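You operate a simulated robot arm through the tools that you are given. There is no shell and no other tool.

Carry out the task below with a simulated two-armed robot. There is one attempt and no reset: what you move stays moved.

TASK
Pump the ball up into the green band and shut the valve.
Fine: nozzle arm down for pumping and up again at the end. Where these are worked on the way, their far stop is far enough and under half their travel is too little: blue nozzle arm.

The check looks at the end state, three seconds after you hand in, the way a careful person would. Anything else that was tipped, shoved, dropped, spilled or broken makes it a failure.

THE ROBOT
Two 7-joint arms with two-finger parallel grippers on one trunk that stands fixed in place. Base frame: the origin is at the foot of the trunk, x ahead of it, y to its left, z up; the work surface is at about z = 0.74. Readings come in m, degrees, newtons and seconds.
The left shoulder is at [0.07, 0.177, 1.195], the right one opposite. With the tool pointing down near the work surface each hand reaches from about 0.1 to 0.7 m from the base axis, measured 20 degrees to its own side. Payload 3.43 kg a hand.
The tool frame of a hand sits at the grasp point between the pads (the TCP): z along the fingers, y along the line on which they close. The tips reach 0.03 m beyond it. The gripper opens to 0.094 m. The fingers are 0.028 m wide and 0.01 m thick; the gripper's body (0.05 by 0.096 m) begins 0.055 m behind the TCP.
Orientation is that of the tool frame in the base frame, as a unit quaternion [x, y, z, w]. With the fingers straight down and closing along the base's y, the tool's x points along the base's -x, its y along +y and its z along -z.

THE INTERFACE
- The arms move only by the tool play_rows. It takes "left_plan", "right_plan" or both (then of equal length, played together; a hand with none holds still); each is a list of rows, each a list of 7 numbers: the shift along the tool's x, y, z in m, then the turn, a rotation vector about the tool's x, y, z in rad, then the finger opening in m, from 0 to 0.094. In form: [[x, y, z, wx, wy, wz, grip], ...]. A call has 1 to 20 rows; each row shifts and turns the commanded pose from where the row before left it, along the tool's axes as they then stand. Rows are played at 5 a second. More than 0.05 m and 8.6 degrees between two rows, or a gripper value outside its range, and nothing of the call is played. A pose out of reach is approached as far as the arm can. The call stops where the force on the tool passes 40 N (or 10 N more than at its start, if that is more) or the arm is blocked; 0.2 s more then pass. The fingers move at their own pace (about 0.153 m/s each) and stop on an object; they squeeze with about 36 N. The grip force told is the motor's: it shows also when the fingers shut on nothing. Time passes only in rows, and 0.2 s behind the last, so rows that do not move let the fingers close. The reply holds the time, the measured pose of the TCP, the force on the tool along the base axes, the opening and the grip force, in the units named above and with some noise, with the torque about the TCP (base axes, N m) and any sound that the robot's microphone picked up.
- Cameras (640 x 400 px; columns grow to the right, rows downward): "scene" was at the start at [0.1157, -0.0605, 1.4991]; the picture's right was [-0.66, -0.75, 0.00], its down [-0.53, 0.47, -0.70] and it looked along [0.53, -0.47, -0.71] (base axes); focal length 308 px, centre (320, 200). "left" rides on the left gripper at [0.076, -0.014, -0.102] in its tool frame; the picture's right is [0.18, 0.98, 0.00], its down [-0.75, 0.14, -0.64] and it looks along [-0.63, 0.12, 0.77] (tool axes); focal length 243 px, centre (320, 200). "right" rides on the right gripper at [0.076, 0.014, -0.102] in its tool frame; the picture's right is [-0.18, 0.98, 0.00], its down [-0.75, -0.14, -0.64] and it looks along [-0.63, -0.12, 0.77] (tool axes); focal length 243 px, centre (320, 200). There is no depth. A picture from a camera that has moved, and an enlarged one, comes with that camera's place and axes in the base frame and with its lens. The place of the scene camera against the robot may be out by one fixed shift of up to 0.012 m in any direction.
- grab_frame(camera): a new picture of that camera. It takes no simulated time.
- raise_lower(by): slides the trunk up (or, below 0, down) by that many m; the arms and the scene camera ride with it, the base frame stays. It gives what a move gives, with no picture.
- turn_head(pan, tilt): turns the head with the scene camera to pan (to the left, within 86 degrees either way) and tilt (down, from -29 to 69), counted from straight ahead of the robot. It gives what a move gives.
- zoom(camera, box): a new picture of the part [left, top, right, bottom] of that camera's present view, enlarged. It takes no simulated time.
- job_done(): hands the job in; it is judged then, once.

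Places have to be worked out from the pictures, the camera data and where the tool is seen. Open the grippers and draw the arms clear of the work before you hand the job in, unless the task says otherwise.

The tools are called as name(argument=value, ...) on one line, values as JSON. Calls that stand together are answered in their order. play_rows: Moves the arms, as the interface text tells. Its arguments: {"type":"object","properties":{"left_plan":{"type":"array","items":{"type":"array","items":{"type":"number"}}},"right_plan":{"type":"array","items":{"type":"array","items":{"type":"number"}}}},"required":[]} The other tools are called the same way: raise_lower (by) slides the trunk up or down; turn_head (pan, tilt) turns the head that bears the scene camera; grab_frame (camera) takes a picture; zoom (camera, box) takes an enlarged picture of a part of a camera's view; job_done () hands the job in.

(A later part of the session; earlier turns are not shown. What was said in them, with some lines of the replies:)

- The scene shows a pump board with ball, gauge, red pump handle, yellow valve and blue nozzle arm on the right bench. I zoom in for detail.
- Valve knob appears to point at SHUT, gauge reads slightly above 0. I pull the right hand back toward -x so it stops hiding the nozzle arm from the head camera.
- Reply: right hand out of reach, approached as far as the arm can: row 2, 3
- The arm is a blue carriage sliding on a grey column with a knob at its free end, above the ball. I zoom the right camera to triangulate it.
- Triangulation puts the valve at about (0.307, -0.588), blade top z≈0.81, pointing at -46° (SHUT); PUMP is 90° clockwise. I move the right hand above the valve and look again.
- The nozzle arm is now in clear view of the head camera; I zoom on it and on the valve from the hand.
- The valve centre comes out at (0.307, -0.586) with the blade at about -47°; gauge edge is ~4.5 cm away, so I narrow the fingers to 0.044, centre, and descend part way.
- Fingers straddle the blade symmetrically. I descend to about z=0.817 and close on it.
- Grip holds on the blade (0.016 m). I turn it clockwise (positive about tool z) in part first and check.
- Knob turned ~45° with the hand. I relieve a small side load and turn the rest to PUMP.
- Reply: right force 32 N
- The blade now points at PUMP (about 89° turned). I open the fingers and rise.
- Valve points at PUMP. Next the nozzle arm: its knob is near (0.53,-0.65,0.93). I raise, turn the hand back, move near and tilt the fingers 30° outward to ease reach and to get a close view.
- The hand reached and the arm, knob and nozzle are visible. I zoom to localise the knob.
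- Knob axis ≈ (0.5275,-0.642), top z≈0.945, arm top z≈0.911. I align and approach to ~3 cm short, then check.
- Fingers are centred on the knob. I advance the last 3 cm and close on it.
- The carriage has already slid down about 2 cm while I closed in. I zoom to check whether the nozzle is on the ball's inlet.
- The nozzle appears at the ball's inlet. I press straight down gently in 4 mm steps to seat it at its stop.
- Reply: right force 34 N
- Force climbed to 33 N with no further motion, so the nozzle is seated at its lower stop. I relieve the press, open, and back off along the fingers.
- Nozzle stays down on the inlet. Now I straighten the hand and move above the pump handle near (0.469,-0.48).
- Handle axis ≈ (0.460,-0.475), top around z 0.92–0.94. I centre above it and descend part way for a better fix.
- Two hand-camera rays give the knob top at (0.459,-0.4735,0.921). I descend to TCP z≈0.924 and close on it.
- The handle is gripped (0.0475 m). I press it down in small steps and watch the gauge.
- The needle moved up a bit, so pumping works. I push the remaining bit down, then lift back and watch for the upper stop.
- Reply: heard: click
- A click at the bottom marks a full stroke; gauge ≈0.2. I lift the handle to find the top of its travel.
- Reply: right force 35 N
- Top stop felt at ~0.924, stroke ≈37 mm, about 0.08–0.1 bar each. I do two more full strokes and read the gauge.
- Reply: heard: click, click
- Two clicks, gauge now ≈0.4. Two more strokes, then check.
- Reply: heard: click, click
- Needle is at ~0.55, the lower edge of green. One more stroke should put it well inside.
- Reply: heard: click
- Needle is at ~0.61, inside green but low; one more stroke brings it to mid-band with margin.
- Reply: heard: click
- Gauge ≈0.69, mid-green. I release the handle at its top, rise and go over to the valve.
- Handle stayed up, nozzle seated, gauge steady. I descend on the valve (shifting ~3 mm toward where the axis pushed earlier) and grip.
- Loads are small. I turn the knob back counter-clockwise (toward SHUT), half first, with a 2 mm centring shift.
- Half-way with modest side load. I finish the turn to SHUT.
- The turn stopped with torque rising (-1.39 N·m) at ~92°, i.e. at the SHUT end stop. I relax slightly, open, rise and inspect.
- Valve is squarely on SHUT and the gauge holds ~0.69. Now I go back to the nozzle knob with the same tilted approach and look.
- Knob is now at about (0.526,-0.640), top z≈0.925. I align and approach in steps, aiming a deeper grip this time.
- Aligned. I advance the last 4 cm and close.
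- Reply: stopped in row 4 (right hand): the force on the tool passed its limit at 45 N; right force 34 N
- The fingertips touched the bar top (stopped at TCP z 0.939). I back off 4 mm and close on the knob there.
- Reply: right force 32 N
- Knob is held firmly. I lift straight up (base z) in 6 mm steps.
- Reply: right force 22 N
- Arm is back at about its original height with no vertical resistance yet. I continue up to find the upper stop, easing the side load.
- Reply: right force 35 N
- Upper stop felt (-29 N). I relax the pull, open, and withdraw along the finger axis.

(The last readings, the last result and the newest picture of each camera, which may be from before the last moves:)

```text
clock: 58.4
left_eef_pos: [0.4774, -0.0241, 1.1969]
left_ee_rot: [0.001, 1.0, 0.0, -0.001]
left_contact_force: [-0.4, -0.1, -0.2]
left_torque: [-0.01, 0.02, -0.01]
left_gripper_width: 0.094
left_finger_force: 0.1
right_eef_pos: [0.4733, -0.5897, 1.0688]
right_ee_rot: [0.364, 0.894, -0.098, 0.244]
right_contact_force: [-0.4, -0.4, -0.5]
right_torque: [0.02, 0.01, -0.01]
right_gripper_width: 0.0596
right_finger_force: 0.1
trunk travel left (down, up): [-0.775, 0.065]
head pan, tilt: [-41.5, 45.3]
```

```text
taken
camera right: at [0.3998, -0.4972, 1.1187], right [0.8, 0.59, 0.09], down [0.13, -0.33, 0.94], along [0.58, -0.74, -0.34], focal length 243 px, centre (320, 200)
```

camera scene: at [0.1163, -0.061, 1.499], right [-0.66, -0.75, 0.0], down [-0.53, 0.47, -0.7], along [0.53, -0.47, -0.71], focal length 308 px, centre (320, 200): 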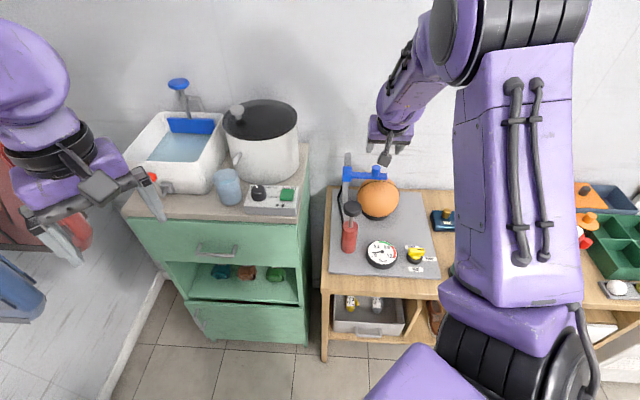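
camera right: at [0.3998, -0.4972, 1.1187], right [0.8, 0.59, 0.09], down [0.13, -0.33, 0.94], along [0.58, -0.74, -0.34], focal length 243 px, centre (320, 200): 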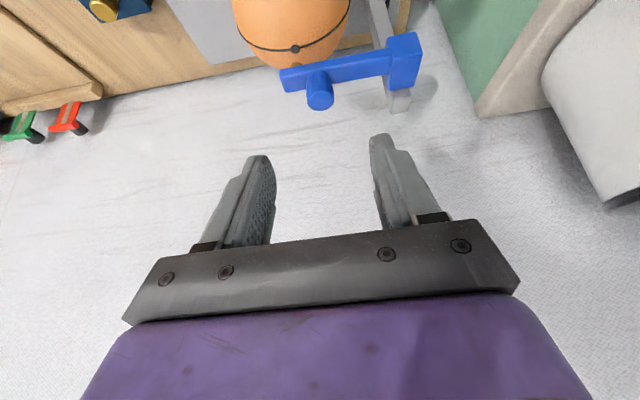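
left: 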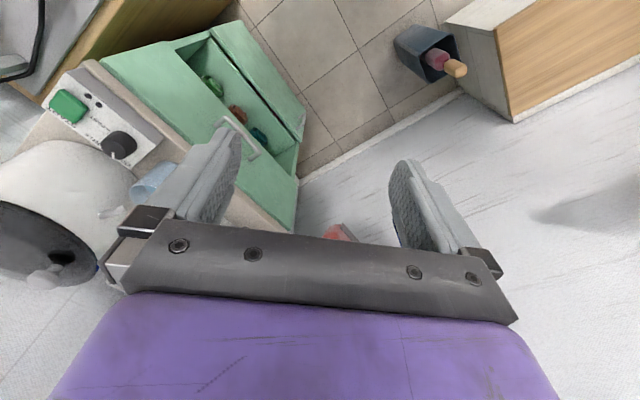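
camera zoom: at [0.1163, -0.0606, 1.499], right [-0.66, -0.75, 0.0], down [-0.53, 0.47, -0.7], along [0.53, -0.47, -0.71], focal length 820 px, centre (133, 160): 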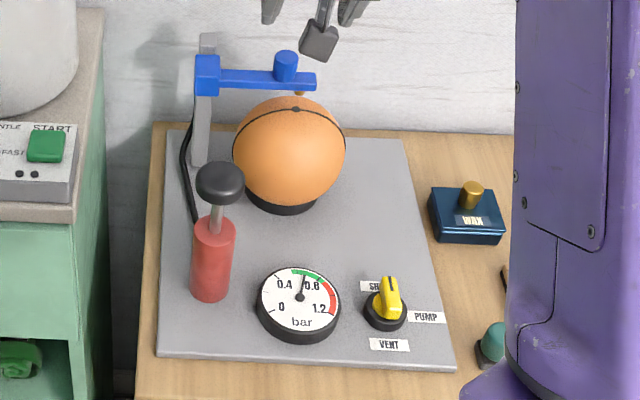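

Arm is up, valve shut, gauge mid-green. I raise the hand, straighten it and draw it back to near its start pose, opening it fully.

play_rows(right_plan=[[-0.0226, 0, -0.0388, 0, 0, 0, 0.06], [-0.0226, 0, -0.0388, 0, 0, 0, 0.06], [0, 0, 0, 0, 0.131, 0, 0.094], [0, 0, 0, 0, 0.131, 0, 0.094], [0, 0, 0, 0, 0.131, 0, 0.094], [0, 0, 0, 0, 0.131, 0, 0.094], [0.045, 0.008, 0, 0, 0, 0, 0.094], [0.045, 0.008, 0, 0, 0, 0, 0.094], [0.045, 0.008, 0, 0, 0, 0, 0.094], [0.045, 0.008, 0, 0, 0, 0, 0.094], [0, 0, 0, 0, 0, 0, 0.094]])

grab_frame(camera="scene")

zoom(camera="scene", box=[350, 210, 450, 280])

grab_frame(camera="right")

```text
clock: 60.8
left_eef_pos: [0.4762, -0.0254, 1.1956]
left_ee_rot: [0.0, 1.0, 0.0, 0.0]
left_contact_force: [0.9, -0.3, 0.0]
left_torque: [0.0, 0.0, 0.01]
left_gripper_width: 0.094
left_finger_force: 0.1
right_eef_pos: [0.3662, -0.4414, 1.1583]
right_ee_rot: [0.377, 0.926, -0.001, 0.003]
right_contact_force: [-0.7, 0.1, 1.0]
right_torque: [0.03, -0.02, 0.0]
right_gripper_width: 0.0941
right_finger_force: 0.1
trunk travel left (down, up): [-0.775, 0.065]
head pan, tilt: [-41.5, 45.3]
```

```text
taken
camera scene: at [0.1159, -0.0609, 1.499], right [-0.66, -0.75, 0.0], down [-0.53, 0.47, -0.7], along [0.53, -0.47, -0.71], focal length 308 px, centre (320, 200)
```

scene: 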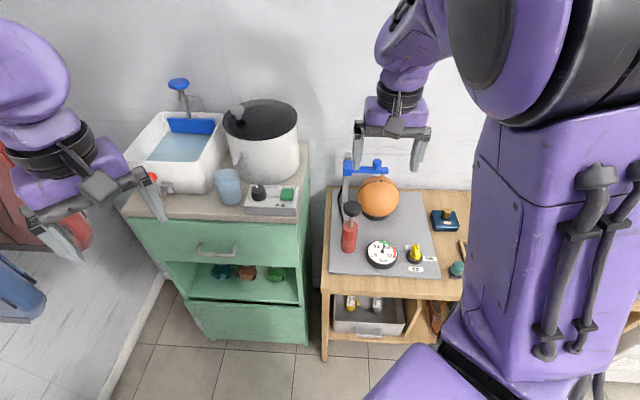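

```text
5.71 times, centred on (400, 245) of scene
camera zoom: at [0.1159, -0.0609, 1.499], right [-0.66, -0.75, 0.0], down [-0.53, 0.47, -0.7], along [0.53, -0.47, -0.71], focal length 1758 px, centre (-137, -57)
```

zoom: 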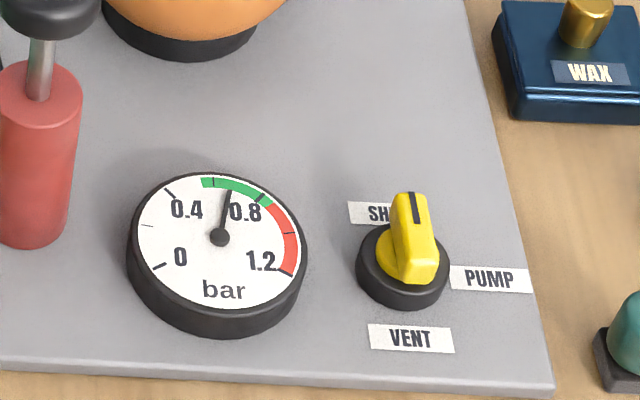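

```text
taken
camera right: at [0.3219, -0.3773, 1.2603], right [0.82, 0.57, 0.0], down [0.44, -0.62, 0.65], along [0.37, -0.53, -0.76], focal length 243 px, centre (320, 200)
```

right: 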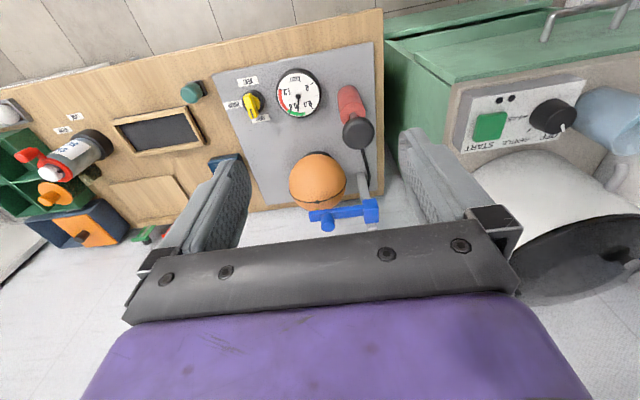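

The gauge holds mid-green at about 0.69. The valve is on SHUT, the nozzle arm is up, the grippers are open and clear, and nothing else looks disturbed. I hand the job in.

job_done()

```text
The job is handed in.
```

The ball is pumped into the green band and the valve is shut. I have handed the job in, and no verdict has come back yet.

- **Pressure:** the gauge reads about 0.69 bar. The green band runs from roughly 0.55 to 0.84. The needle held steady after I shut the valve and raised the nozzle arm.
- **Valve:** I turned it to PUMP for pumping and back to SHUT until it met the end stop. It never passed through VENT.
- **Nozzle arm:** I lowered it to its bottom stop for pumping and raised it to its top stop at the end.
- **Surroundings:** the pump handle is back up, both grippers are open and the right arm is clear. The last pictures show nothing tipped or moved.

On the second approach to the nozzle knob, my fingertips pressed on the blue bar hard enough to trip the force stop (45 N). The arm was already at its bottom stop then, and nothing shifted.
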